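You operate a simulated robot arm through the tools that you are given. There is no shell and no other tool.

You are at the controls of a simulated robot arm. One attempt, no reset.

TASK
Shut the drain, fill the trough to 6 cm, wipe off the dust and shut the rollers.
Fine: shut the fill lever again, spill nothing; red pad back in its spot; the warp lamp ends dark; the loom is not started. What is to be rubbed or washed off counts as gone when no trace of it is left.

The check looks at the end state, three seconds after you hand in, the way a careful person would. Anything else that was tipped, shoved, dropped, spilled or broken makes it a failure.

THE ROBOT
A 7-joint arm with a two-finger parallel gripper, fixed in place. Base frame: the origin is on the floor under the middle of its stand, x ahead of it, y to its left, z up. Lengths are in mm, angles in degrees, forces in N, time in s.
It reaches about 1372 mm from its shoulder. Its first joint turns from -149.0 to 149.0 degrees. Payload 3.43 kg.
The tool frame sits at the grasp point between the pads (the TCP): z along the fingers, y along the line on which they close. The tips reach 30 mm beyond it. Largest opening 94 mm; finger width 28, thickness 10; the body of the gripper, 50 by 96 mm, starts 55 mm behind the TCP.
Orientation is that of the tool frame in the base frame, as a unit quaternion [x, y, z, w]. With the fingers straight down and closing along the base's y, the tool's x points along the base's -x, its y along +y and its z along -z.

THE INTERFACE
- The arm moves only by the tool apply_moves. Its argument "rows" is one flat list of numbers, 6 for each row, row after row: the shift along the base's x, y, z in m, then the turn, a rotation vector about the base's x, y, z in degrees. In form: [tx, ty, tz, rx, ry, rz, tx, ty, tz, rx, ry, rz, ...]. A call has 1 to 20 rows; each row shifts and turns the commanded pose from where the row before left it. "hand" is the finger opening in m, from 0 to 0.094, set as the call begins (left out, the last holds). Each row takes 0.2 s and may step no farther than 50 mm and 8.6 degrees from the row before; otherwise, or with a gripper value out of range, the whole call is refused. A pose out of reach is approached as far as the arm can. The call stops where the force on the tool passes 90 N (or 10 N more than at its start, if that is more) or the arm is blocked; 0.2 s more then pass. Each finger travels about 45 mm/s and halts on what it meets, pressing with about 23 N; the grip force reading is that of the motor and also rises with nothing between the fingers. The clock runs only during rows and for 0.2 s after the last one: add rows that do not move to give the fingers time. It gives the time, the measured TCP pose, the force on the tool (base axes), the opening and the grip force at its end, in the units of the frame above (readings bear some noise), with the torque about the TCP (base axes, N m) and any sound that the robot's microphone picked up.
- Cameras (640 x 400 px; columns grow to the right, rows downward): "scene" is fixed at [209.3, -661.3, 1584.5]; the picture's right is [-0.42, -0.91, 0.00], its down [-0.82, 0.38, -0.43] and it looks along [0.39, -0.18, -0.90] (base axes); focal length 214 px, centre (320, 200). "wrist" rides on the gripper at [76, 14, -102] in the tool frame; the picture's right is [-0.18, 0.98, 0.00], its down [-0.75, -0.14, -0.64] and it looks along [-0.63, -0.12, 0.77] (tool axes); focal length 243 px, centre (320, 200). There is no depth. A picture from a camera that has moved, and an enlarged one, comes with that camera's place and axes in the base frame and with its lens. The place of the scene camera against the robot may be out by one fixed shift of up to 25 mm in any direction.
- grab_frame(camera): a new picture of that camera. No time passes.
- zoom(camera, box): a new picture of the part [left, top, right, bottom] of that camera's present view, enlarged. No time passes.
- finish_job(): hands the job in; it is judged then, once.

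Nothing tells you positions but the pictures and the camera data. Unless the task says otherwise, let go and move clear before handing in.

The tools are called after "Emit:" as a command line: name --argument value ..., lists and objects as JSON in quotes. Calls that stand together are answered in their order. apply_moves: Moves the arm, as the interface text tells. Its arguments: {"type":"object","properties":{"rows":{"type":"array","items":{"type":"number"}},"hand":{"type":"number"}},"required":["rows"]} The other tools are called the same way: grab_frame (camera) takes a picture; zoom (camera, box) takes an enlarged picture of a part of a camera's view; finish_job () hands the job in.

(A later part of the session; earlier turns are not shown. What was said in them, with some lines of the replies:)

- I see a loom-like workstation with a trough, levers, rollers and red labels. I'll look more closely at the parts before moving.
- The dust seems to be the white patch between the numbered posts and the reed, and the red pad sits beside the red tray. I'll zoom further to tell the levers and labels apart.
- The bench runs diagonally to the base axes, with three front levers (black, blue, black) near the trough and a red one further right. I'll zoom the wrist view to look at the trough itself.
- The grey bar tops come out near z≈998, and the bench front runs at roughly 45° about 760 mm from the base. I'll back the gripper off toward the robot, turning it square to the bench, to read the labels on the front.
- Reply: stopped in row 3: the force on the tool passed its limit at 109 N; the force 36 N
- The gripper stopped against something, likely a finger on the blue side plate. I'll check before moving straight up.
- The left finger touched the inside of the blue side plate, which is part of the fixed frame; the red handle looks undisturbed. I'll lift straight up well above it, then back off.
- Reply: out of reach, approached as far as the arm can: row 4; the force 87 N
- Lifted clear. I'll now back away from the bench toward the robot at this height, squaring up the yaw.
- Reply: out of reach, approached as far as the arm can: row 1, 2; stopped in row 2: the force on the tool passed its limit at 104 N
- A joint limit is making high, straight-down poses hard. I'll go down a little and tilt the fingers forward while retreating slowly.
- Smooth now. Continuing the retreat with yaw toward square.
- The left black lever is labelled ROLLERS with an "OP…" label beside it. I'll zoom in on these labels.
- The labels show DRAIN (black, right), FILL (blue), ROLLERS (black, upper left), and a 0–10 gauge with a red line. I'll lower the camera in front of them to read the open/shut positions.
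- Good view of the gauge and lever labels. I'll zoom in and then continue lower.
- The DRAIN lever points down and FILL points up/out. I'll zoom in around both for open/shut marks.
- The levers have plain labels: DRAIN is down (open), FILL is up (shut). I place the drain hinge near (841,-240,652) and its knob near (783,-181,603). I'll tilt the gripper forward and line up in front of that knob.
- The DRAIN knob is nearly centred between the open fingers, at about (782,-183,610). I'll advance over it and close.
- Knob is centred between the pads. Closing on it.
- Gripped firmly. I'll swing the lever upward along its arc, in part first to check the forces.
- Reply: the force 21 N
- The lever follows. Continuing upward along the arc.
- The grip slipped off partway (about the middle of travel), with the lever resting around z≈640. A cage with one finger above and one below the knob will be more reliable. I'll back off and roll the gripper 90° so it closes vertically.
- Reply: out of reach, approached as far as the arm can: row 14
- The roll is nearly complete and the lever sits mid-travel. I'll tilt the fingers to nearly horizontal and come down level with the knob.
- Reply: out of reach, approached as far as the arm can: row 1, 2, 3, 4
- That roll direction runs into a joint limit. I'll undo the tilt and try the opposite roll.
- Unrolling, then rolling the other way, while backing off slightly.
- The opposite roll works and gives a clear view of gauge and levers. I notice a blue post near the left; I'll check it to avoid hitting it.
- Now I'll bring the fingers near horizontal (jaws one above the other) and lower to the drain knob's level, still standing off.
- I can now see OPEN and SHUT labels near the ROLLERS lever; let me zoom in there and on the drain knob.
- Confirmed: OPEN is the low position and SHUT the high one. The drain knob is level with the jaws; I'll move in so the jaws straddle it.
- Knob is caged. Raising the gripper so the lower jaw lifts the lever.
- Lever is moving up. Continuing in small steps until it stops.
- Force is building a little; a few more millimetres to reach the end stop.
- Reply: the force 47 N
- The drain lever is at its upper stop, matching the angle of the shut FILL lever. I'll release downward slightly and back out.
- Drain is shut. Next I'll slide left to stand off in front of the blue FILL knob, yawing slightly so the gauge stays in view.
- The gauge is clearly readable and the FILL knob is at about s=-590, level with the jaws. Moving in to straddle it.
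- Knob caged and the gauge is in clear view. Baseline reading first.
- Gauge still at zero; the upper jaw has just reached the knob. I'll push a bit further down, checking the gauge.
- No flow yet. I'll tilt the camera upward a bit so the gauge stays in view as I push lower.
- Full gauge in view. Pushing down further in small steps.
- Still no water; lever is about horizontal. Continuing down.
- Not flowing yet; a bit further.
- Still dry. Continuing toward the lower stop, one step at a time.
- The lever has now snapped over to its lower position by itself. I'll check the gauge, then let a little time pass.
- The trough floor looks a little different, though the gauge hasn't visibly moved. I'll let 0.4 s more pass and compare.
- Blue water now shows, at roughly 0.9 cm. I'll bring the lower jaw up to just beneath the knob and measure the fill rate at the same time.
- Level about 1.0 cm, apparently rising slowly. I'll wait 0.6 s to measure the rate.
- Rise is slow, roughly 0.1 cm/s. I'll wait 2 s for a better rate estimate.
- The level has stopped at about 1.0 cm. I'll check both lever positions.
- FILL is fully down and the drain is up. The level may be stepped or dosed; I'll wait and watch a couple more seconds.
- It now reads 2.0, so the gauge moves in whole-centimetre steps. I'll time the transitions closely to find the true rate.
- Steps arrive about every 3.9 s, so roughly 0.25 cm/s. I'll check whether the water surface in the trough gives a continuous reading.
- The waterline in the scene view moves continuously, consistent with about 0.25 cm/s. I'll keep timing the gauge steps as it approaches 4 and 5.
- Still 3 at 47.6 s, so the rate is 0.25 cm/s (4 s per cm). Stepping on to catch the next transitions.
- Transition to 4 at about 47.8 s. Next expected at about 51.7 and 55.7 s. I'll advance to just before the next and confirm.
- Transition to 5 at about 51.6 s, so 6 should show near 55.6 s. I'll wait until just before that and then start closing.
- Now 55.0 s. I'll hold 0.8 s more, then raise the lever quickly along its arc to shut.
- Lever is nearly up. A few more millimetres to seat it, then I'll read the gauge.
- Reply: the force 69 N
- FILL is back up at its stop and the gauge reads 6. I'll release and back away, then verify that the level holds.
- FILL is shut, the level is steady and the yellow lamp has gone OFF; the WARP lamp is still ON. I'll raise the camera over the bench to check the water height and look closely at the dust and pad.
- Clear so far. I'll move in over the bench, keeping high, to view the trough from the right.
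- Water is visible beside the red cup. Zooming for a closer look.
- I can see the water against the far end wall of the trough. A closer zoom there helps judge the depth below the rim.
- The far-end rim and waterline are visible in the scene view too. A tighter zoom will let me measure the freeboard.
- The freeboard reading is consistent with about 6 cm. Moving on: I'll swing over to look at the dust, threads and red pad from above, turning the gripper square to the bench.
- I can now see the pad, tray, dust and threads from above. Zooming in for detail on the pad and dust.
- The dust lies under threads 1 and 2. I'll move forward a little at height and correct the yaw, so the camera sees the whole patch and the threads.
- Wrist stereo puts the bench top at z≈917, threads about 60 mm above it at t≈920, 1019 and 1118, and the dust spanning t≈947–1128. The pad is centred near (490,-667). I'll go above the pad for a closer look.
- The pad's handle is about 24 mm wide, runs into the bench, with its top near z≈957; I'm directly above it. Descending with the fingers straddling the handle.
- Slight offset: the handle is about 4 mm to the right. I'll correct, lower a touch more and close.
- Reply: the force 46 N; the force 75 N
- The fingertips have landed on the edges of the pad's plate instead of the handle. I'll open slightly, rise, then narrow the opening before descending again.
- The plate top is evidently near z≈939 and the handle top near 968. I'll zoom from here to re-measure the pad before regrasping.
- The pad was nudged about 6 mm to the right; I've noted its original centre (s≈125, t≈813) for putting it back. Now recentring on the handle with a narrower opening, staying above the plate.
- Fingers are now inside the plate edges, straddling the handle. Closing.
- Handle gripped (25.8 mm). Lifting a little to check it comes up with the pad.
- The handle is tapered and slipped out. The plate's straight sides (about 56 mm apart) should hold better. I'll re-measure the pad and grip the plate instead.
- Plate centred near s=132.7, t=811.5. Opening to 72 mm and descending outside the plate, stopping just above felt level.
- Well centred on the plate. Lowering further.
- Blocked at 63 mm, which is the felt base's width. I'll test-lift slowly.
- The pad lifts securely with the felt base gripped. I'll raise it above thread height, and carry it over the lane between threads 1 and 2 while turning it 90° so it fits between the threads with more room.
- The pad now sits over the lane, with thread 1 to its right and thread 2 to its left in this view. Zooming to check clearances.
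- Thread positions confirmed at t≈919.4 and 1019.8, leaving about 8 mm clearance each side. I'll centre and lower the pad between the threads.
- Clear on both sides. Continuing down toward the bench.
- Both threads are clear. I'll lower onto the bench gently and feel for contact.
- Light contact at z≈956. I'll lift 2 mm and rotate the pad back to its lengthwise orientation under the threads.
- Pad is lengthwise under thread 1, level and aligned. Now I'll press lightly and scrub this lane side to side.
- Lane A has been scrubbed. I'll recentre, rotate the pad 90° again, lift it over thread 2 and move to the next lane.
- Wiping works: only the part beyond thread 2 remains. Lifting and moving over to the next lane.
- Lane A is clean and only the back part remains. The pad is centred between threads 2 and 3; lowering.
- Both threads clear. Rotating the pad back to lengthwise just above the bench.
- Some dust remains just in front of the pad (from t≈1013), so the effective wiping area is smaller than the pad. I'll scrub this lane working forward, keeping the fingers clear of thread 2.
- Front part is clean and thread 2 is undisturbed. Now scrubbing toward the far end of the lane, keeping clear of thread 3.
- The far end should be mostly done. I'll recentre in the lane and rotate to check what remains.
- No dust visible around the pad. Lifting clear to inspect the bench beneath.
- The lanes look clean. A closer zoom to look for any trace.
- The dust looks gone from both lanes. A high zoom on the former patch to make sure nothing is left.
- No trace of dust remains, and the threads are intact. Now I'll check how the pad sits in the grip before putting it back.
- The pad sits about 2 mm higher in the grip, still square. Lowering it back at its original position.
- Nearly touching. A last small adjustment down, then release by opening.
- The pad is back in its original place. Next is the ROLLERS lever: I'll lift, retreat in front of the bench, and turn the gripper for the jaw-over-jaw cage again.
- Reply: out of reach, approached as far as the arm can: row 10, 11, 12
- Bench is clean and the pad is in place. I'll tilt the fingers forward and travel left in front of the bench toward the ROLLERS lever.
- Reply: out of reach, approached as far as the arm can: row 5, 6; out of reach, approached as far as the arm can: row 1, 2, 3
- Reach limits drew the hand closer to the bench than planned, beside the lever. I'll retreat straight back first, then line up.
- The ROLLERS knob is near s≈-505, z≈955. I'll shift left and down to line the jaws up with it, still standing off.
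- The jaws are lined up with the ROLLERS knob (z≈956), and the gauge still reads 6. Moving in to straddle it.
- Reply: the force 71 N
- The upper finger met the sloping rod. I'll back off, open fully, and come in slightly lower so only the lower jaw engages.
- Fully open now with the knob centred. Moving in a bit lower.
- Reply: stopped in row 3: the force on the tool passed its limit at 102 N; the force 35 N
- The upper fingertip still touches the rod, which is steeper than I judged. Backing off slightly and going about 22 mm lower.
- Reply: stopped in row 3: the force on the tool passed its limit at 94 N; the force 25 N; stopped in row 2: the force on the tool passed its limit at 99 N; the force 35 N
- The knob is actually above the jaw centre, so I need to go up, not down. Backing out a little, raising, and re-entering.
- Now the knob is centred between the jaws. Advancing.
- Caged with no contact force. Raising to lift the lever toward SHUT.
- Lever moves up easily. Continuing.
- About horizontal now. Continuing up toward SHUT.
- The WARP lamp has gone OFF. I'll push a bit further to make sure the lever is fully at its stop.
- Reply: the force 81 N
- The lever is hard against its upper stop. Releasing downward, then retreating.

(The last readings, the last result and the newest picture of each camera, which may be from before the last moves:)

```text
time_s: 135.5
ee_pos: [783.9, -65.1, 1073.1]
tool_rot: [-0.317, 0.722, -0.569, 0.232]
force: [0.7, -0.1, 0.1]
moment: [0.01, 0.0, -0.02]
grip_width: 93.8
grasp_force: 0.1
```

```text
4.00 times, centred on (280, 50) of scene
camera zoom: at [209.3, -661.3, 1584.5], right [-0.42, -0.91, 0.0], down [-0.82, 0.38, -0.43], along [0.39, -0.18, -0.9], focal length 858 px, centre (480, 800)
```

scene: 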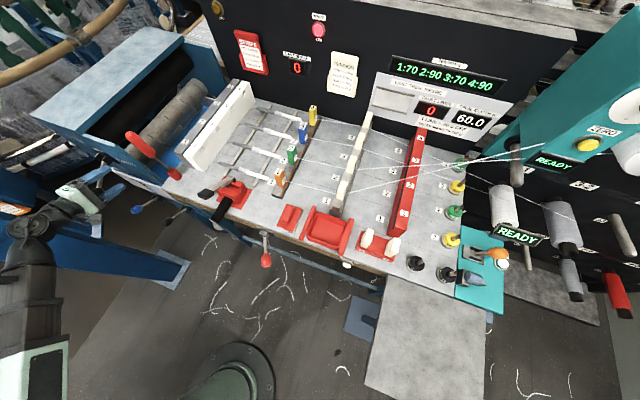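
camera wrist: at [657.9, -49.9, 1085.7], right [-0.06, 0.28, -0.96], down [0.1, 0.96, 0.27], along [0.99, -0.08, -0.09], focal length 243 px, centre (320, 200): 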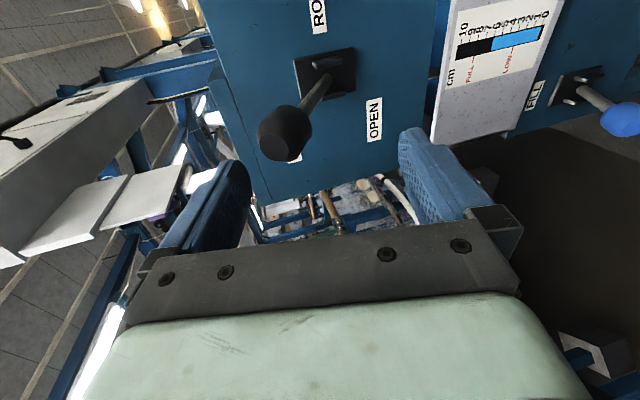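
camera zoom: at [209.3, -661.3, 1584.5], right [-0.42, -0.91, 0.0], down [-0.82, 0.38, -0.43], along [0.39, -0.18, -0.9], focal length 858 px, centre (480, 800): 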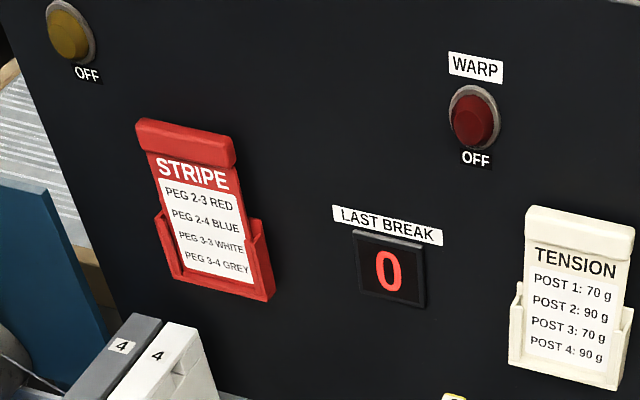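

Rollers are shut and the WARP lamp stays dark. Before finishing I want to double-check the true water level against the gauge scale more precisely.

Emit:
zoom --camera "wrist" --box '[420, 0, 580, 100]'

Emit:
zoom --camera "scene" --box '[196, 92, 220, 107]'

Emit:
zoom --camera "scene" --box '[106, 160, 170, 200]'

Emit:
zoom --camera "scene" --box '[130, 120, 210, 170]'

```text
4.00 times, centred on (500, 50) of wrist
camera zoom: at [657.9, -49.9, 1085.7], right [-0.06, 0.28, -0.96], down [0.1, 0.96, 0.27], along [0.99, -0.08, -0.09], focal length 970 px, centre (-400, 800)
```

zoom: 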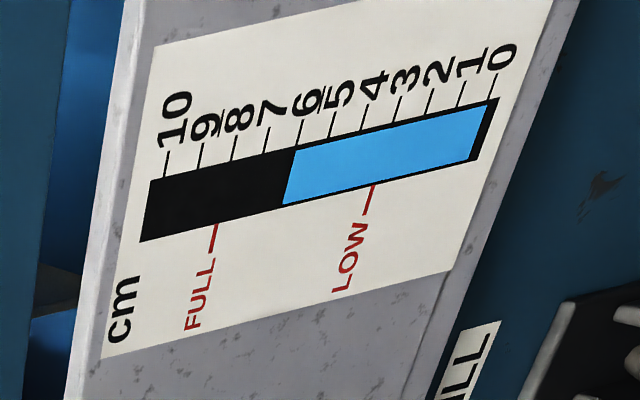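

```text
16.00 times, centred on (208, 100) of scene
camera zoom: at [209.3, -661.3, 1584.5], right [-0.42, -0.91, 0.0], down [-0.82, 0.38, -0.43], along [0.39, -0.18, -0.9], focal length 3432 px, centre (2112, 1808)
```

zoom: 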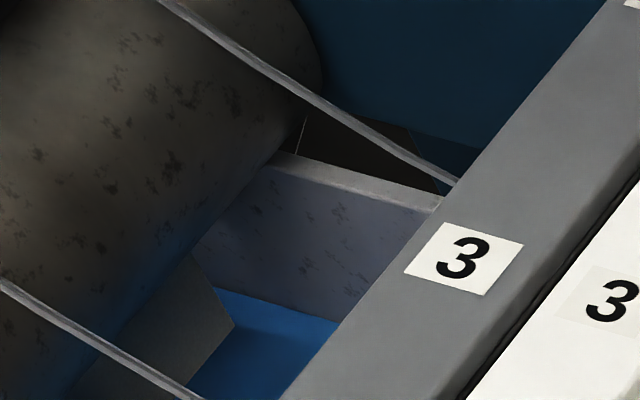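

```text
10.00 times, centred on (138, 180) of scene
camera zoom: at [209.3, -661.3, 1584.5], right [-0.42, -0.91, 0.0], down [-0.82, 0.38, -0.43], along [0.39, -0.18, -0.9], focal length 2145 px, centre (2140, 400)
```

zoom: 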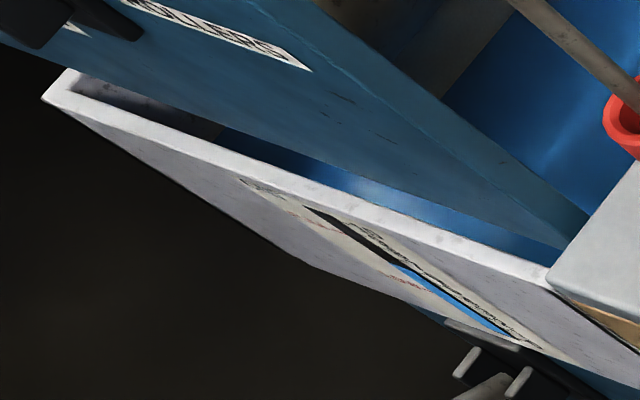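

```text
8.00 times, centred on (170, 145) of scene
camera zoom: at [209.3, -661.3, 1584.5], right [-0.42, -0.91, 0.0], down [-0.82, 0.38, -0.43], along [0.39, -0.18, -0.9], focal length 1716 px, centre (1520, 640)
```

zoom: 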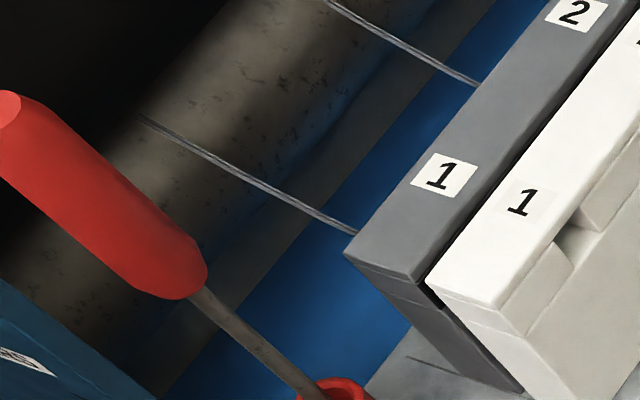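

The views give slightly different estimates; I'll zoom tighter on the rim near the top of the scale and on the left-wall waterline.

Emit:
zoom --camera "wrist" --box '[430, 20, 478, 50]'

Emit:
zoom --camera "scene" --box '[108, 163, 140, 183]'

Emit:
zoom --camera "wrist" --box '[440, 0, 560, 75]'

```text
13.33 times, centred on (454, 35) of wrist
camera zoom: at [657.9, -49.9, 1085.7], right [-0.06, 0.28, -0.96], down [0.1, 0.96, 0.27], along [0.99, -0.08, -0.09], focal length 3235 px, centre (-1467, 2400)
```

zoom: 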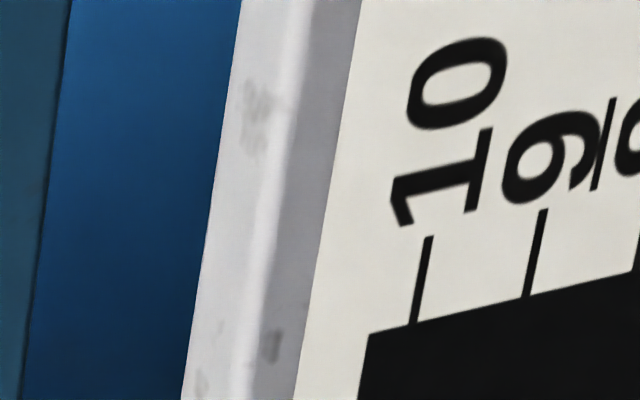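

```text
16.00 times, centred on (124, 173) of scene
camera zoom: at [209.3, -661.3, 1584.5], right [-0.42, -0.91, 0.0], down [-0.82, 0.38, -0.43], along [0.39, -0.18, -0.9], focal length 3432 px, centre (3456, 632)
```

zoom: 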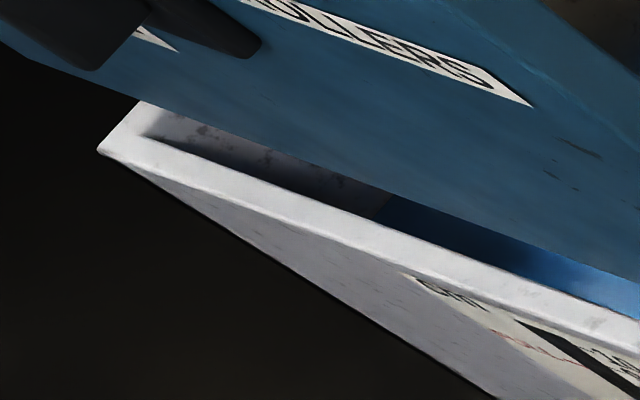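

```text
5.33 times, centred on (500, 38) of wrist
camera zoom: at [657.9, -49.9, 1085.7], right [-0.06, 0.28, -0.96], down [0.1, 0.96, 0.27], along [0.99, -0.08, -0.09], focal length 1294 px, centre (-640, 1067)
```

zoom: 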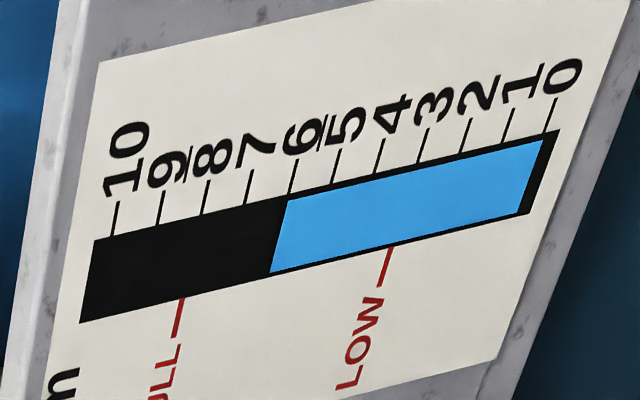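

Careful measurement puts the true level near 5.7 cm (the gauge shows the nearest whole cm). I'd like it nearer 6.0, so I'll give the FILL lever a short, timed top-up. Moving down in front of the FILL knob first.

Emit:
apply_moves --rows '[0.0041, 0.0067, -0.03, -0.57, -0.57, -1.2, 0.0041, 0.0067, -0.0365, -0.57, -0.57, -1.2, 0.0041, 0.0067, -0.0365, -0.57, -0.57, -1.2, 0.0041, 0.0067, -0.0365, -0.57, -0.57, -1.2, 0.0041, 0.0067, -0.0365, -0.57, -0.57, -1.2, 0.0041, 0.0067, -0.0365, -0.57, -0.57, -1.2, 0.0041, 0.0067, -0.0365, -0.57, -0.57, -1.2, 0.0041, 0.0067, -0.0365, -0.57, -0.57, -1.2, 0.0041, 0.0067, -0.0365, -0.57, -0.57, -1.2, 0.0041, 0.0067, -0.0365, -0.57, -0.57, -1.2]' --hand 0.066

Emit:
grab_frame --camera "wrist"

Emit:
zoom --camera "scene" --box '[40, 110, 240, 260]'

```text
time_s: 136.1
ee_pos: [779.1, -49.7, 1016.8]
tool_rot: [-0.297, 0.718, -0.589, 0.223]
force: [-32.8, 28.0, 13.3]
moment: [-1.56, -1.46, -0.65]
grip_width: 68.0
grasp_force: 1.7
stopped in row 3: the force on the tool passed its limit at 100 N (the readings are from after the stop); the commanded pose is now the measured one
```

```text
taken
camera wrist: at [654.5, -29.2, 1025.8], right [-0.03, 0.26, -0.97], down [0.14, 0.96, 0.25], along [0.99, -0.13, -0.06], focal length 243 px, centre (320, 200)
```

wrist: 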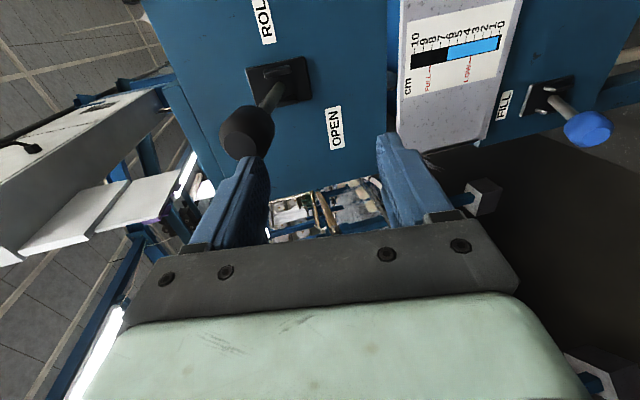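

```text
2.67 times, centred on (140, 185) of scene
camera zoom: at [209.3, -661.3, 1584.5], right [-0.42, -0.91, 0.0], down [-0.82, 0.38, -0.43], along [0.39, -0.18, -0.9], focal length 572 px, centre (800, 240)
```

zoom: 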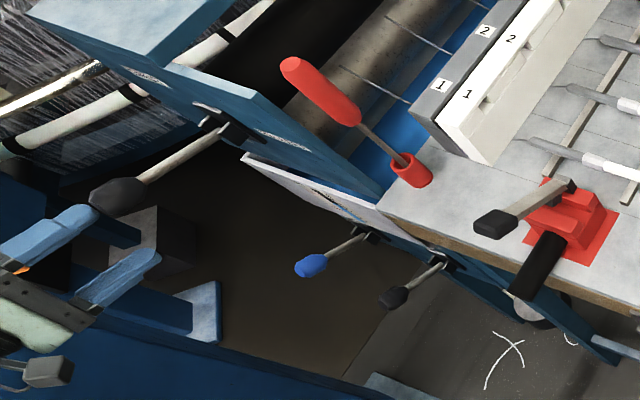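

Descending there, the upper finger caught the ROLLERS knob and pushed the lever partly down. I'll back straight out, then re-enter and lift it fully to SHUT again.

Emit:
apply_moves --rows '[-0.015, 0.015, 0, 0, 0, 0, -0.02, 0.02, 0, 0, 0, 0, -0.015, 0.015, 0.02, 0, 0, 0]' --hand 0.094

Emit:
grab_frame --camera "wrist"

Emit:
zoom --camera "scene" --box '[40, 110, 240, 260]'

Emit:
zoom --camera "scene" --box '[200, 0, 360, 100]'

```text
time_s: 136.9
ee_pos: [735.4, -5.8, 1033.1]
tool_rot: [-0.297, 0.719, -0.587, 0.223]
force: [0.2, -0.5, 0.1]
moment: [-0.02, 0.0, 0.0]
grip_width: 94.2
grasp_force: 0.2
```

```text
taken
camera wrist: at [610.2, 16.8, 1043.3], right [-0.03, 0.26, -0.97], down [0.14, 0.96, 0.25], along [0.99, -0.13, -0.07], focal length 243 px, centre (320, 200)
```

wrist: 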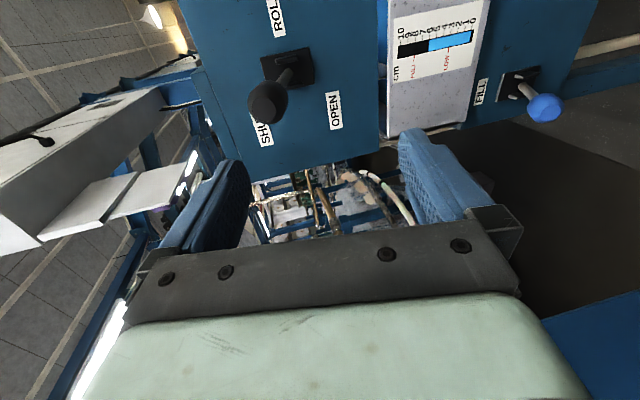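

```text
2.67 times, centred on (140, 185) of scene
camera zoom: at [209.3, -661.3, 1584.5], right [-0.42, -0.91, 0.0], down [-0.82, 0.38, -0.43], along [0.39, -0.18, -0.9], focal length 572 px, centre (800, 240)
```

zoom: 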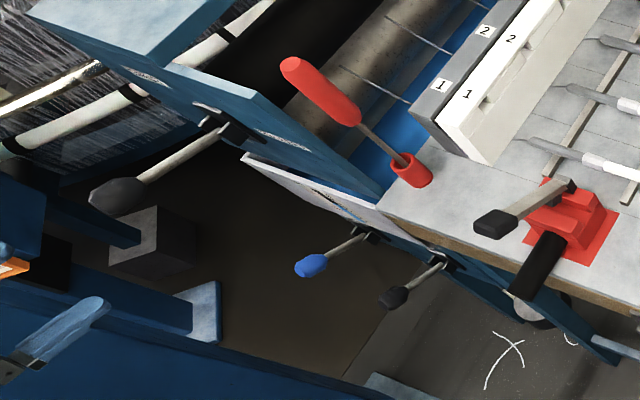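

```text
4.00 times, centred on (280, 50) of scene
camera zoom: at [209.3, -661.3, 1584.5], right [-0.42, -0.91, 0.0], down [-0.82, 0.38, -0.43], along [0.39, -0.18, -0.9], focal length 858 px, centre (480, 800)
```

zoom: 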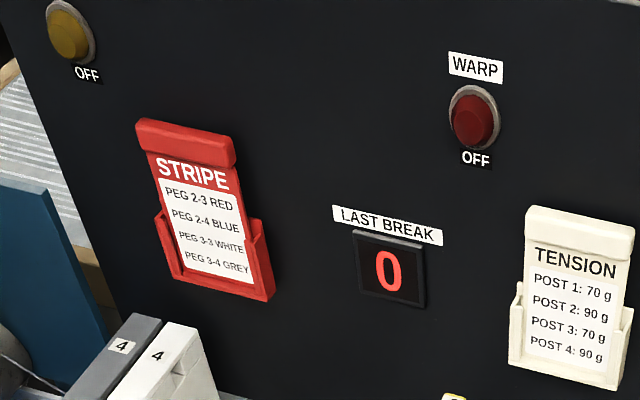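

Lamp is still dark, but I want the lever back at its stop. Lining up and re-entering at the knob's present height.

Emit:
apply_moves --rows '[0.0, -0.009, 0.01, 0, 0, 0, 0.0186, -0.0205, 0.004, 0, 0, 0, 0.0186, -0.0205, 0.002, 0, 0, 0]'

Emit:
grab_frame --camera "wrist"

```text
time_s: 137.7
ee_pos: [771.2, -53.3, 1050.5]
tool_rot: [-0.298, 0.72, -0.586, 0.222]
force: [-0.8, 0.2, -0.3]
moment: [0.0, 0.01, -0.05]
grip_width: 93.9
grasp_force: 0.0
```

```text
taken
camera wrist: at [645.6, -30.5, 1060.2], right [-0.03, 0.26, -0.96], down [0.14, 0.96, 0.25], along [0.99, -0.13, -0.07], focal length 243 px, centre (320, 200)
```

wrist: 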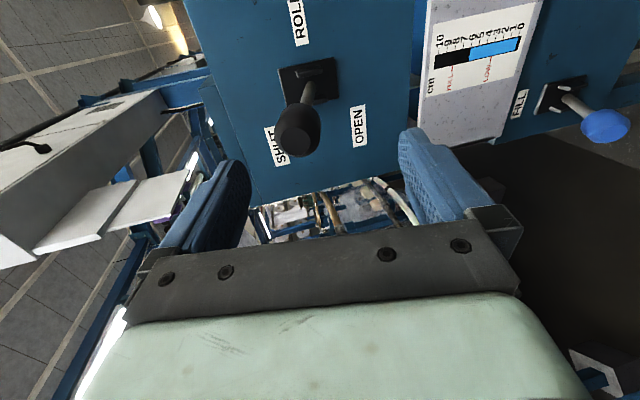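

Knob is between the jaws. Moving in.

Emit:
apply_moves --rows '[0.0149, -0.0149, 0.002, 0, 0, 0, 0.0149, -0.0149, 0.001, 0, 0, 0, 0.0149, -0.0149, 0, 0, 0, 0, 0.0145, -0.0145, 0, 0, 0, 0]'

Emit:
grab_frame --camera "wrist"

```text
time_s: 138.7
ee_pos: [828.9, -110.3, 1052.8]
tool_rot: [-0.297, 0.72, -0.586, 0.223]
force: [0.0, 0.5, 0.2]
moment: [-0.02, 0.01, 0.02]
grip_width: 94.2
grasp_force: 0.1
```

```text
taken
camera wrist: at [704.1, -88.7, 1062.7], right [-0.03, 0.26, -0.96], down [0.14, 0.96, 0.25], along [0.99, -0.13, -0.07], focal length 243 px, centre (320, 200)
```

wrist: 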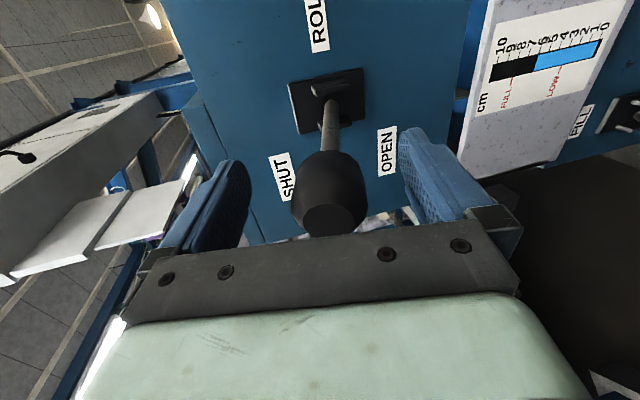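

Well caged with clearance both sides. Raising to the upper stop.

Emit:
apply_moves --rows '[0, 0, 0.014, 0, 0, 0, 0.002, -0.002, 0.014, 0, 0, 0, 0.003, -0.003, 0.012, 0, 0, 0]'

Emit:
apply_moves --rows '[0.002, -0.002, 0.008, 0, 0, 0, 0.001, -0.001, 0.006, 0, 0, 0]'

Emit:
grab_frame --camera "wrist"

```text
time_s: 139.5
ee_pos: [834.1, -116.6, 1093.3]
tool_rot: [-0.297, 0.72, -0.586, 0.223]
force: [0.1, -0.2, 0.3]
moment: [-0.01, 0.0, -0.01]
grip_width: 94.0
grasp_force: 0.0
```

```text
time_s: 140.1
ee_pos: [837.3, -118.9, 1104.5]
tool_rot: [-0.298, 0.722, -0.584, 0.221]
force: [-7.8, 2.2, -20.4]
moment: [0.04, -0.11, 0.05]
grip_width: 94.0
grasp_force: 0.7
```

```text
taken
camera wrist: at [711.6, -97.7, 1115.8], right [-0.03, 0.26, -0.96], down [0.14, 0.96, 0.26], along [0.99, -0.13, -0.07], focal length 243 px, centre (320, 200)
```

wrist: 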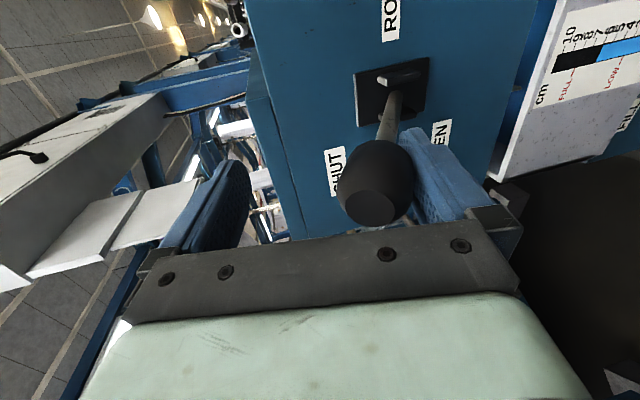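

Contact with the stop. A final small push, then release and retreat well back this time.

Emit:
apply_moves --rows '[0, 0, 0.004, 0, 0, 0]'

Emit:
apply_moves --rows '[0, 0, -0.01, 0, 0, 0, 0, 0, -0.012, 0, 0, 0, -0.015, 0.015, 0, 0, 0, 0, -0.02, 0.02, 0, 0, 0, 0, -0.025, 0.025, 0, 0, 0, 0, -0.025, 0.025, 0, 0, 0, 0, -0.025, 0.025, 0, 0, 0, 0]'

Emit:
grab_frame --camera "wrist"

Emit:
zoom --camera "scene" --box '[40, 110, 240, 260]'

```text
time_s: 140.5
ee_pos: [837.3, -119.0, 1106.1]
tool_rot: [-0.297, 0.724, -0.582, 0.221]
force: [-13.4, -3.1, -62.1]
moment: [-0.2, -0.66, 0.59]
grip_width: 94.2
grasp_force: 0.6
```

```text
time_s: 142.1
ee_pos: [729.1, -11.9, 1089.9]
tool_rot: [-0.297, 0.721, -0.586, 0.222]
force: [-0.7, 0.3, -0.4]
moment: [0.02, 0.0, 0.0]
grip_width: 93.8
grasp_force: 0.1
```

```text
taken
camera wrist: at [603.0, 8.6, 1098.8], right [-0.03, 0.26, -0.96], down [0.14, 0.96, 0.25], along [0.99, -0.13, -0.07], focal length 243 px, centre (320, 200)
```

wrist: 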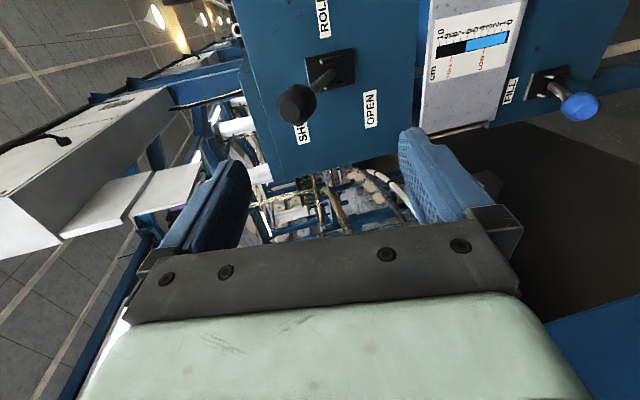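

```text
2.67 times, centred on (140, 185) of scene
camera zoom: at [209.3, -661.3, 1584.5], right [-0.42, -0.91, 0.0], down [-0.82, 0.38, -0.43], along [0.39, -0.18, -0.9], focal length 572 px, centre (800, 240)
```

zoom: 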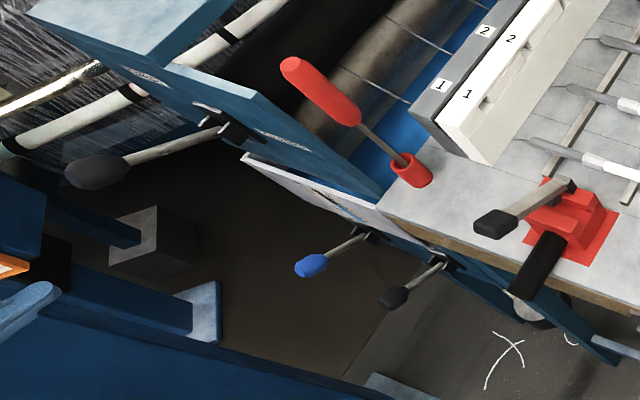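

Lever fully up at SHUT again. Now descending well clear of it to the FILL knob.

Emit:
apply_moves --rows '[0.0, 0.0, -0.03, -0.46, -0.46, -0.84, 0.0066, 0.0043, -0.038, -0.46, -0.46, -0.84, 0.0066, 0.0043, -0.0385, -0.46, -0.46, -0.84, 0.0066, 0.0043, -0.0385, -0.46, -0.46, -0.84, 0.0066, 0.0043, -0.0385, -0.46, -0.46, -0.84, 0.0066, 0.0043, -0.0385, -0.46, -0.46, -0.84, 0.0066, 0.0043, -0.0385, -0.46, -0.46, -0.84, 0.0066, 0.0043, -0.0385, -0.46, -0.46, -0.84, 0.0066, 0.0043, -0.0385, -0.46, -0.46, -0.84, 0.0066, 0.0043, -0.0385, -0.46, -0.46, -0.84]' --hand 0.066

Emit:
grab_frame --camera "wrist"

Emit:
zoom --camera "scene" --box '[40, 110, 240, 260]'

```text
time_s: 144.3
ee_pos: [783.6, 29.2, 712.1]
tool_rot: [-0.229, 0.706, -0.641, 0.196]
force: [0.2, 0.6, -0.4]
moment: [0.03, 0.01, 0.02]
grip_width: 65.8
grasp_force: 0.0
```

```text
taken
camera wrist: at [663.8, 68.8, 709.1], right [0.08, 0.18, -0.98], down [0.26, 0.95, 0.19], along [0.96, -0.27, 0.03], focal length 243 px, centre (320, 200)
```

wrist: 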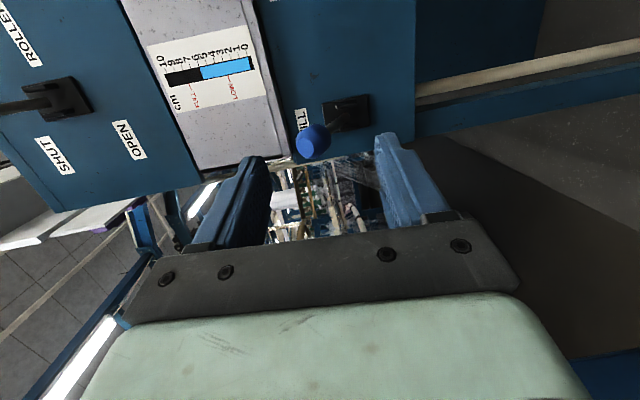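

```text
2.67 times, centred on (140, 185) of scene
camera zoom: at [209.3, -661.3, 1584.5], right [-0.42, -0.91, 0.0], down [-0.82, 0.38, -0.43], along [0.39, -0.18, -0.9], focal length 572 px, centre (800, 240)
```

zoom: 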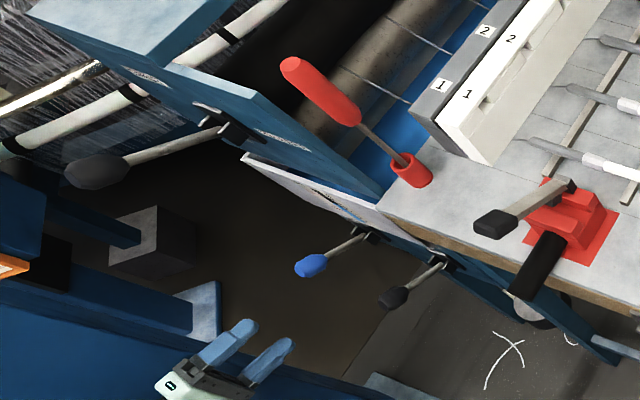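

Aligned in front of FILL. Moving in to straddle the knob.

Emit:
apply_moves --rows '[0.0212, -0.01754, 0, 0, 0, 0, 0.0212, -0.01754, 0, 0, 0, 0, 0.0212, -0.01754, 0, 0, 0, 0, 0.0212, -0.01754, 0, 0, 0, 0, 0.0212, -0.01754, 0, 0, 0, 0]'

Emit:
grab_frame --camera "wrist"

```text
time_s: 145.5
ee_pos: [893.9, -55.8, 714.0]
tool_rot: [-0.23, 0.705, -0.641, 0.196]
force: [0.2, 0.1, 0.7]
moment: [0.01, 0.0, 0.01]
grip_width: 66.3
grasp_force: 0.1
```

```text
taken
camera wrist: at [773.7, -17.1, 711.7], right [0.08, 0.18, -0.98], down [0.26, 0.95, 0.19], along [0.96, -0.27, 0.03], focal length 243 px, centre (320, 200)
```

wrist: 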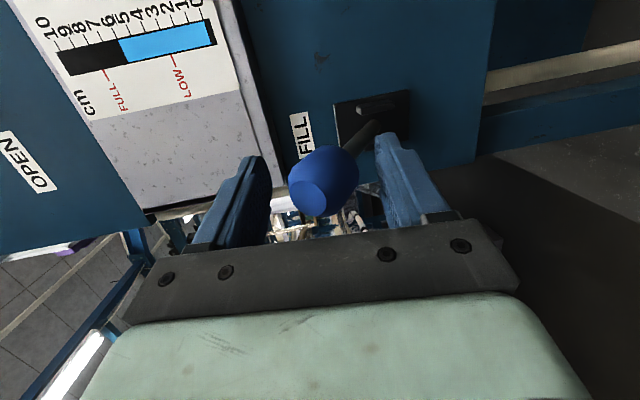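

Caged. First pushing down part way, short of where it snapped over before.

Emit:
apply_moves --rows '[0, 0, -0.015, 0, 0, 0, 0, 0, -0.015, 0, 0, 0, 0, 0, -0.015, 0, 0, 0, -0.001, 0.001, -0.015, 0, 0, 0, 0, 0, -0.013, 0, 0, 0]'

Emit:
grab_frame --camera "wrist"

Emit:
zoom --camera "scene" --box '[108, 163, 140, 183]'

Emit:
zoom --camera "scene" --box '[130, 120, 210, 170]'

```text
time_s: 146.7
ee_pos: [892.4, -57.4, 640.5]
tool_rot: [-0.229, 0.706, -0.641, 0.196]
force: [0.7, -0.2, -0.1]
moment: [0.01, -0.01, 0.02]
grip_width: 66.5
grasp_force: 0.3
```

```text
taken
camera wrist: at [771.7, -18.5, 638.2], right [0.08, 0.18, -0.98], down [0.26, 0.95, 0.19], along [0.96, -0.27, 0.03], focal length 243 px, centre (320, 200)
```

wrist: 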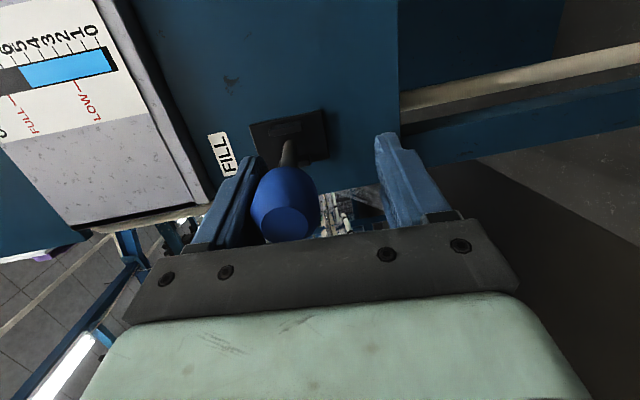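

```text
16.00 times, centred on (124, 173) of scene
camera zoom: at [209.3, -661.3, 1584.5], right [-0.42, -0.91, 0.0], down [-0.82, 0.38, -0.43], along [0.39, -0.18, -0.9], focal length 3432 px, centre (3456, 632)
```

zoom: 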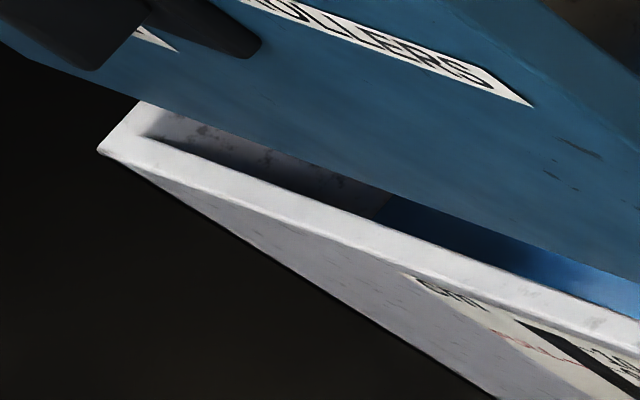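

```text
8.00 times, centred on (170, 145) of scene
camera zoom: at [209.3, -661.3, 1584.5], right [-0.42, -0.91, 0.0], down [-0.82, 0.38, -0.43], along [0.39, -0.18, -0.9], focal length 1716 px, centre (1520, 640)
```

zoom: 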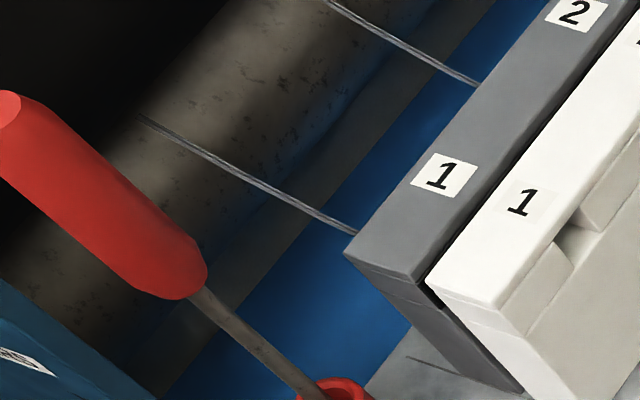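

No flow yet; baseline waterline noted. Now the timed top-up: push over, hold about 0.6 s, then lift straight back up.

Emit:
apply_moves --rows '[0, 0, -0.012, 0, 0, 0, 0, 0, -0.011, 0, 0, 0, 0, 0, 0, 0, 0, 0, 0, 0, 0, 0, 0, 0, 0, 0, 0, 0, 0, 0, -0.001, 0.001, 0.02, 0, 0, 0, -0.001, 0.001, 0.025, 0, 0, 0, 0, 0, 0.025, 0, 0, 0, 0.002, -0.002, 0.025, 0, 0, 0, 0.003, -0.003, 0.015, 0, 0, 0]'

Emit:
grab_frame --camera "wrist"

Emit:
zoom --camera "scene" --box '[108, 163, 140, 183]'

Emit:
zoom --camera "scene" --box '[130, 120, 210, 170]'

```text
time_s: 148.9
ee_pos: [894.0, -57.6, 727.3]
tool_rot: [-0.23, 0.706, -0.64, 0.196]
force: [-2.0, 0.7, -3.6]
moment: [0.05, 0.07, 0.01]
grip_width: 67.8
grasp_force: 1.9
```

```text
taken
camera wrist: at [773.6, -18.8, 723.9], right [0.08, 0.18, -0.98], down [0.26, 0.95, 0.19], along [0.96, -0.27, 0.03], focal length 243 px, centre (320, 200)
```

wrist: 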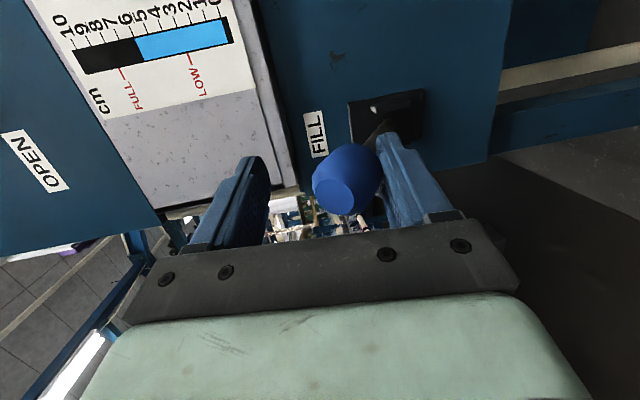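

```text
16.00 times, centred on (124, 173) of scene
camera zoom: at [209.3, -661.3, 1584.5], right [-0.42, -0.91, 0.0], down [-0.82, 0.38, -0.43], along [0.39, -0.18, -0.9], focal length 3432 px, centre (3456, 632)
```

zoom: 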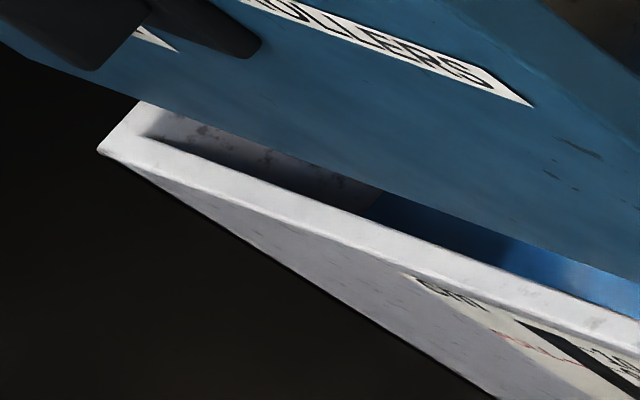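

```text
8.00 times, centred on (170, 145) of scene
camera zoom: at [209.3, -661.3, 1584.5], right [-0.42, -0.91, 0.0], down [-0.82, 0.38, -0.43], along [0.39, -0.18, -0.9], focal length 1716 px, centre (1520, 640)
```

zoom: 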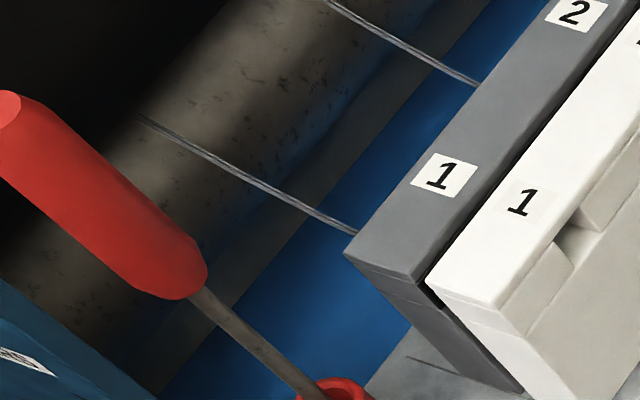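

The waterline rose by roughly 0.25–0.3 cm and the gauge still reads 6. Seating the FILL lever at its stop.

Emit:
apply_moves --rows '[0.001, -0.001, 0.007, 0, 0, 0, 0.001, -0.001, 0.004, 0, 0, 0]'

Emit:
grab_frame --camera "wrist"

Emit:
zoom --camera "scene" --box '[40, 110, 240, 260]'

```text
time_s: 149.5
ee_pos: [896.5, -59.5, 735.7]
tool_rot: [-0.23, 0.71, -0.637, 0.195]
force: [-26.4, 25.8, -30.9]
moment: [1.74, 1.79, -0.03]
grip_width: 86.2
grasp_force: 18.0
```

```text
taken
camera wrist: at [775.6, -20.6, 734.4], right [0.08, 0.19, -0.98], down [0.26, 0.94, 0.2], along [0.96, -0.27, 0.02], focal length 243 px, centre (320, 200)
```

wrist: 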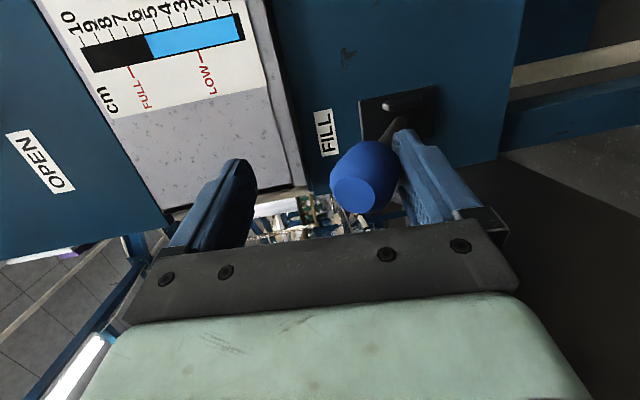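

```text
2.67 times, centred on (140, 185) of scene
camera zoom: at [209.3, -661.3, 1584.5], right [-0.42, -0.91, 0.0], down [-0.82, 0.38, -0.43], along [0.39, -0.18, -0.9], focal length 572 px, centre (800, 240)
```

zoom: 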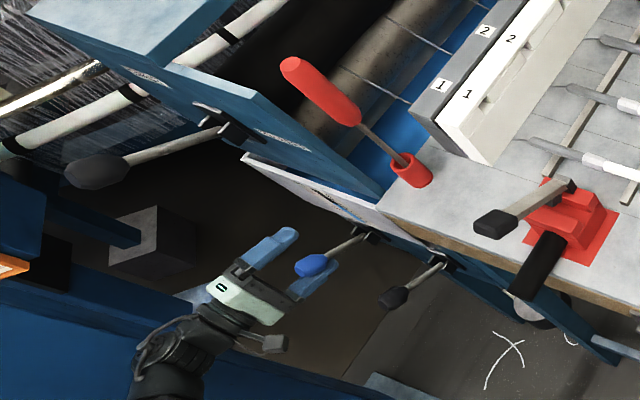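

FILL lever is at its stop. Releasing and backing well away.

Emit:
apply_moves --rows '[0, 0, -0.008, 0, 0, 0, 0, 0, -0.012, 0, 0, 0, -0.015, 0.015, 0, 0, 0, 0, -0.02, 0.02, 0, 0, 0, 0, -0.025, 0.025, 0, 0, 0, 0, -0.025, 0.025, 0, 0, 0, 0, -0.02, 0.02, 0, 0, 0, 0]'

Emit:
grab_frame --camera "wrist"

Emit:
zoom --camera "wrist" --box '[100, 0, 340, 150]'

Emit:
zoom --camera "scene" --box '[108, 163, 140, 183]'

Emit:
zoom --camera "scene" --box '[130, 120, 210, 170]'

Emit:
grab_frame --camera "scene"

```text
time_s: 151.1
ee_pos: [792.1, 41.4, 718.6]
tool_rot: [-0.228, 0.707, -0.64, 0.196]
force: [-0.3, -0.4, -0.1]
moment: [-0.02, 0.0, 0.0]
grip_width: 65.8
grasp_force: 0.1
```

```text
taken
camera wrist: at [670.4, 81.2, 716.3], right [0.08, 0.18, -0.98], down [0.26, 0.95, 0.19], along [0.96, -0.27, 0.03], focal length 243 px, centre (320, 200)
```

wrist: 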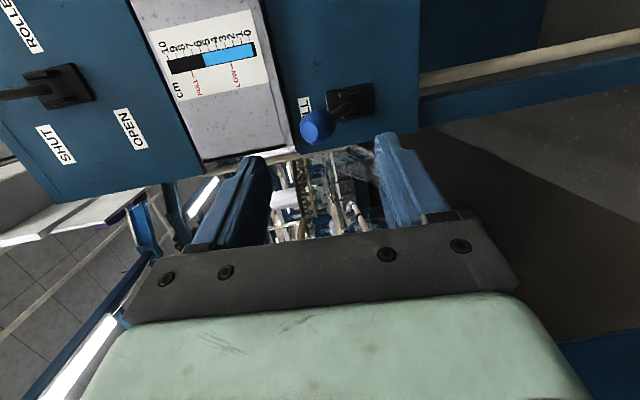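

```text
2.67 times, centred on (220, 75) of wrist
camera zoom: at [670.4, 81.2, 716.3], right [0.08, 0.18, -0.98], down [0.26, 0.95, 0.19], along [0.96, -0.27, 0.03], focal length 647 px, centre (587, 533)
```

zoom: 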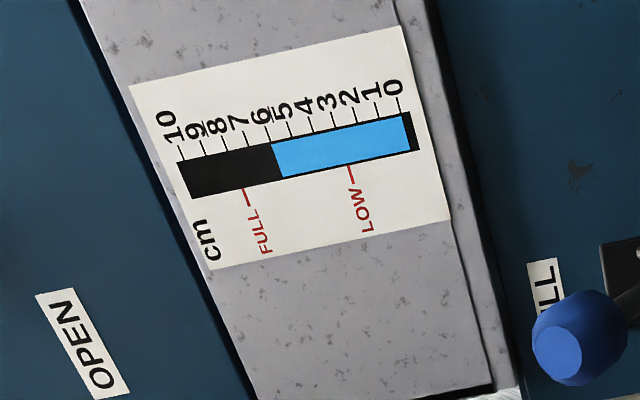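

```text
16.00 times, centred on (124, 173) of scene
camera zoom: at [209.3, -661.3, 1584.5], right [-0.42, -0.91, 0.0], down [-0.82, 0.38, -0.43], along [0.39, -0.18, -0.9], focal length 3432 px, centre (3456, 632)
```

zoom: 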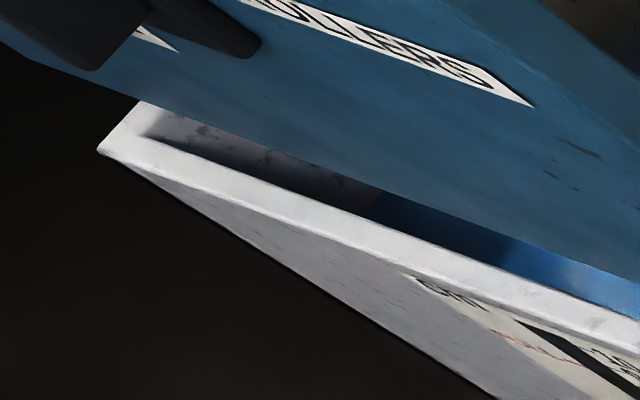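

```text
8.00 times, centred on (170, 145) of scene
camera zoom: at [209.3, -661.3, 1584.5], right [-0.42, -0.91, 0.0], down [-0.82, 0.38, -0.43], along [0.39, -0.18, -0.9], focal length 1716 px, centre (1520, 640)
```

zoom: 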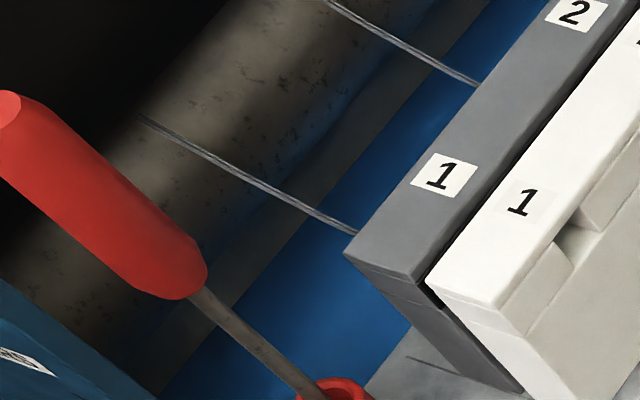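

```text
taken
```

scene: 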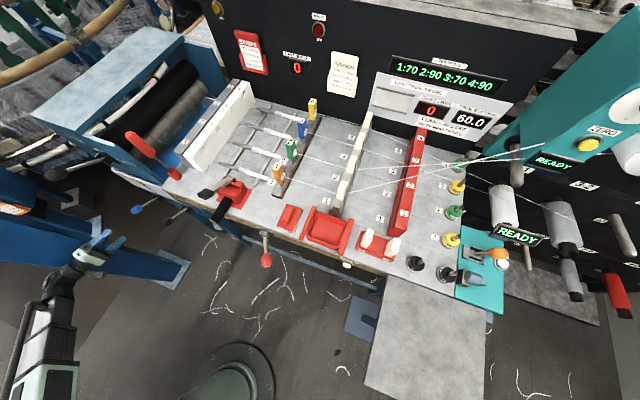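

Gauge reads 6 and is steady, and all levers are up. A final check of levels, lamps, pad and floor after a short wait.

Emit:
apply_moves --rows '[-0.02, 0.02, 0, 0, 0, 0, -0.015, 0.015, 0, 0, 0, 0, 0, 0, 0, 0, 0, 0, 0, 0, 0, 0, 0, 0, 0, 0, 0, 0, 0, 0, 0, 0, 0, 0, 0, 0, 0, 0, 0, 0, 0, 0, 0, 0, 0, 0, 0, 0, 0, 0, 0, 0, 0, 0, 0, 0, 0, 0, 0, 0, 0, 0, 0, 0, 0, 0, 0, 0, 0, 0, 0, 0]'

Emit:
zoom --camera "scene" --box '[108, 163, 140, 183]'

Emit:
zoom --camera "scene" --box '[40, 110, 240, 260]'

Emit:
zoom --camera "scene" --box '[200, 0, 360, 100]'

Emit:
zoom --camera "scene" --box '[240, 120, 400, 250]'

Emit:
grab_frame --camera "wrist"

```text
time_s: 153.7
ee_pos: [757.7, 80.2, 719.9]
tool_rot: [-0.229, 0.706, -0.64, 0.196]
force: [-0.6, -0.4, -0.2]
moment: [-0.03, -0.02, -0.01]
grip_width: 65.7
grasp_force: 0.1
```

```text
16.00 times, centred on (124, 173) of scene
camera zoom: at [209.3, -661.3, 1584.5], right [-0.42, -0.91, 0.0], down [-0.82, 0.38, -0.43], along [0.39, -0.18, -0.9], focal length 3432 px, centre (3456, 632)
```

zoom: 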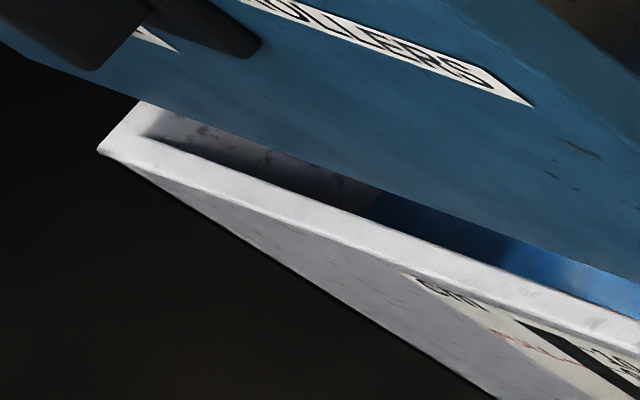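

```text
2.67 times, centred on (140, 185) of scene
camera zoom: at [209.3, -661.3, 1584.5], right [-0.42, -0.91, 0.0], down [-0.82, 0.38, -0.43], along [0.39, -0.18, -0.9], focal length 572 px, centre (800, 240)
```

zoom: 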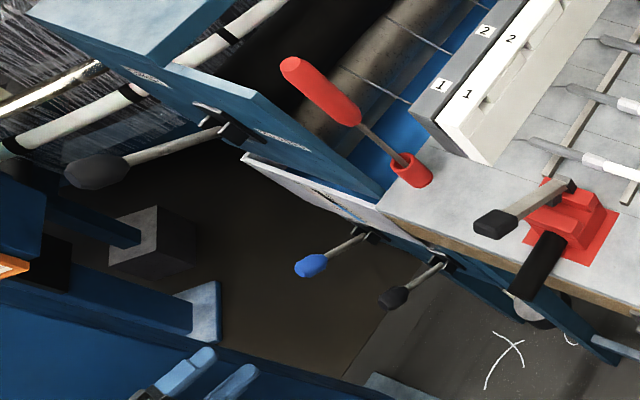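

```text
4.00 times, centred on (280, 50) of scene
camera zoom: at [209.3, -661.3, 1584.5], right [-0.42, -0.91, 0.0], down [-0.82, 0.38, -0.43], along [0.39, -0.18, -0.9], focal length 858 px, centre (480, 800)
```

zoom: 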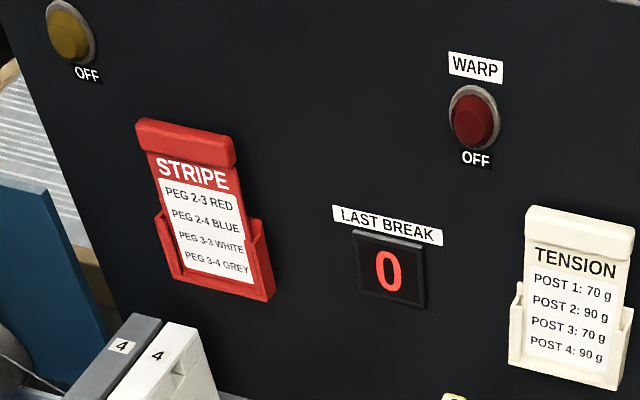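

```text
3.08 times, centred on (320, 185) of scene
camera zoom: at [209.3, -661.3, 1584.5], right [-0.42, -0.91, 0.0], down [-0.82, 0.38, -0.43], along [0.39, -0.18, -0.9], focal length 660 px, centre (320, 246)
```

zoom: 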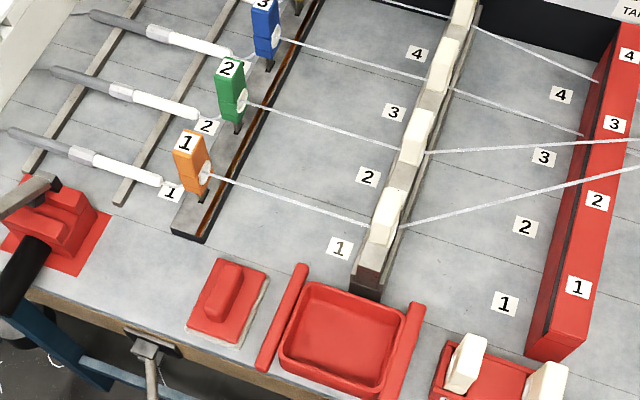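

```text
taken
camera wrist: at [636.9, 118.8, 716.6], right [0.08, 0.18, -0.98], down [0.26, 0.95, 0.19], along [0.96, -0.27, 0.03], focal length 243 px, centre (320, 200)
```

wrist: 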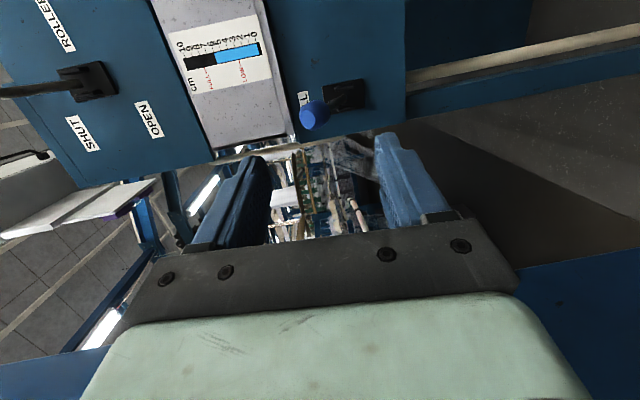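

Everything checks out:
- The drain, fill and rollers levers are all up, in the shut position.
- The gauge reads 6 and holds steady.
- The dust is gone, and the pad is back in its spot.
- The WARP lamp is dark, and the loom has not been started.
- The gripper is empty and clear of the bench.

Handing in.

Emit:
finish_job

```text
The job is handed in.
```

The job is handed in, and at my last look everything you asked for was in place.

- **Drain:** shut, with its lever up against the stop.
- **Trough:** the gauge reads 6 cm and held steady. The gauge only shows whole centimetres. My measurements put the first fill near 5.7 cm, so I added a short top-up; I estimate the level is now about 6.0 cm.
- **Fill lever:** shut again, and I saw no spilled water.
- **Dust:** no trace left, even zoomed in. I wiped between the threads, and they look undisturbed.
- **Red pad:** back in its spot. I nudged it about 6 mm while picking it up, then put it back where it started, to within a millimetre or two.
- **Rollers:** shut. I knocked the lever partly down once on the way past and pushed it back up to its stop.
- **Lamps:** the warp lamp is dark, and the yellow lamp also went off once the trough filled.
- **Loom:** not started.

The hand also bumped the frame and levers a few times, stopping on contact, and I saw no damage.
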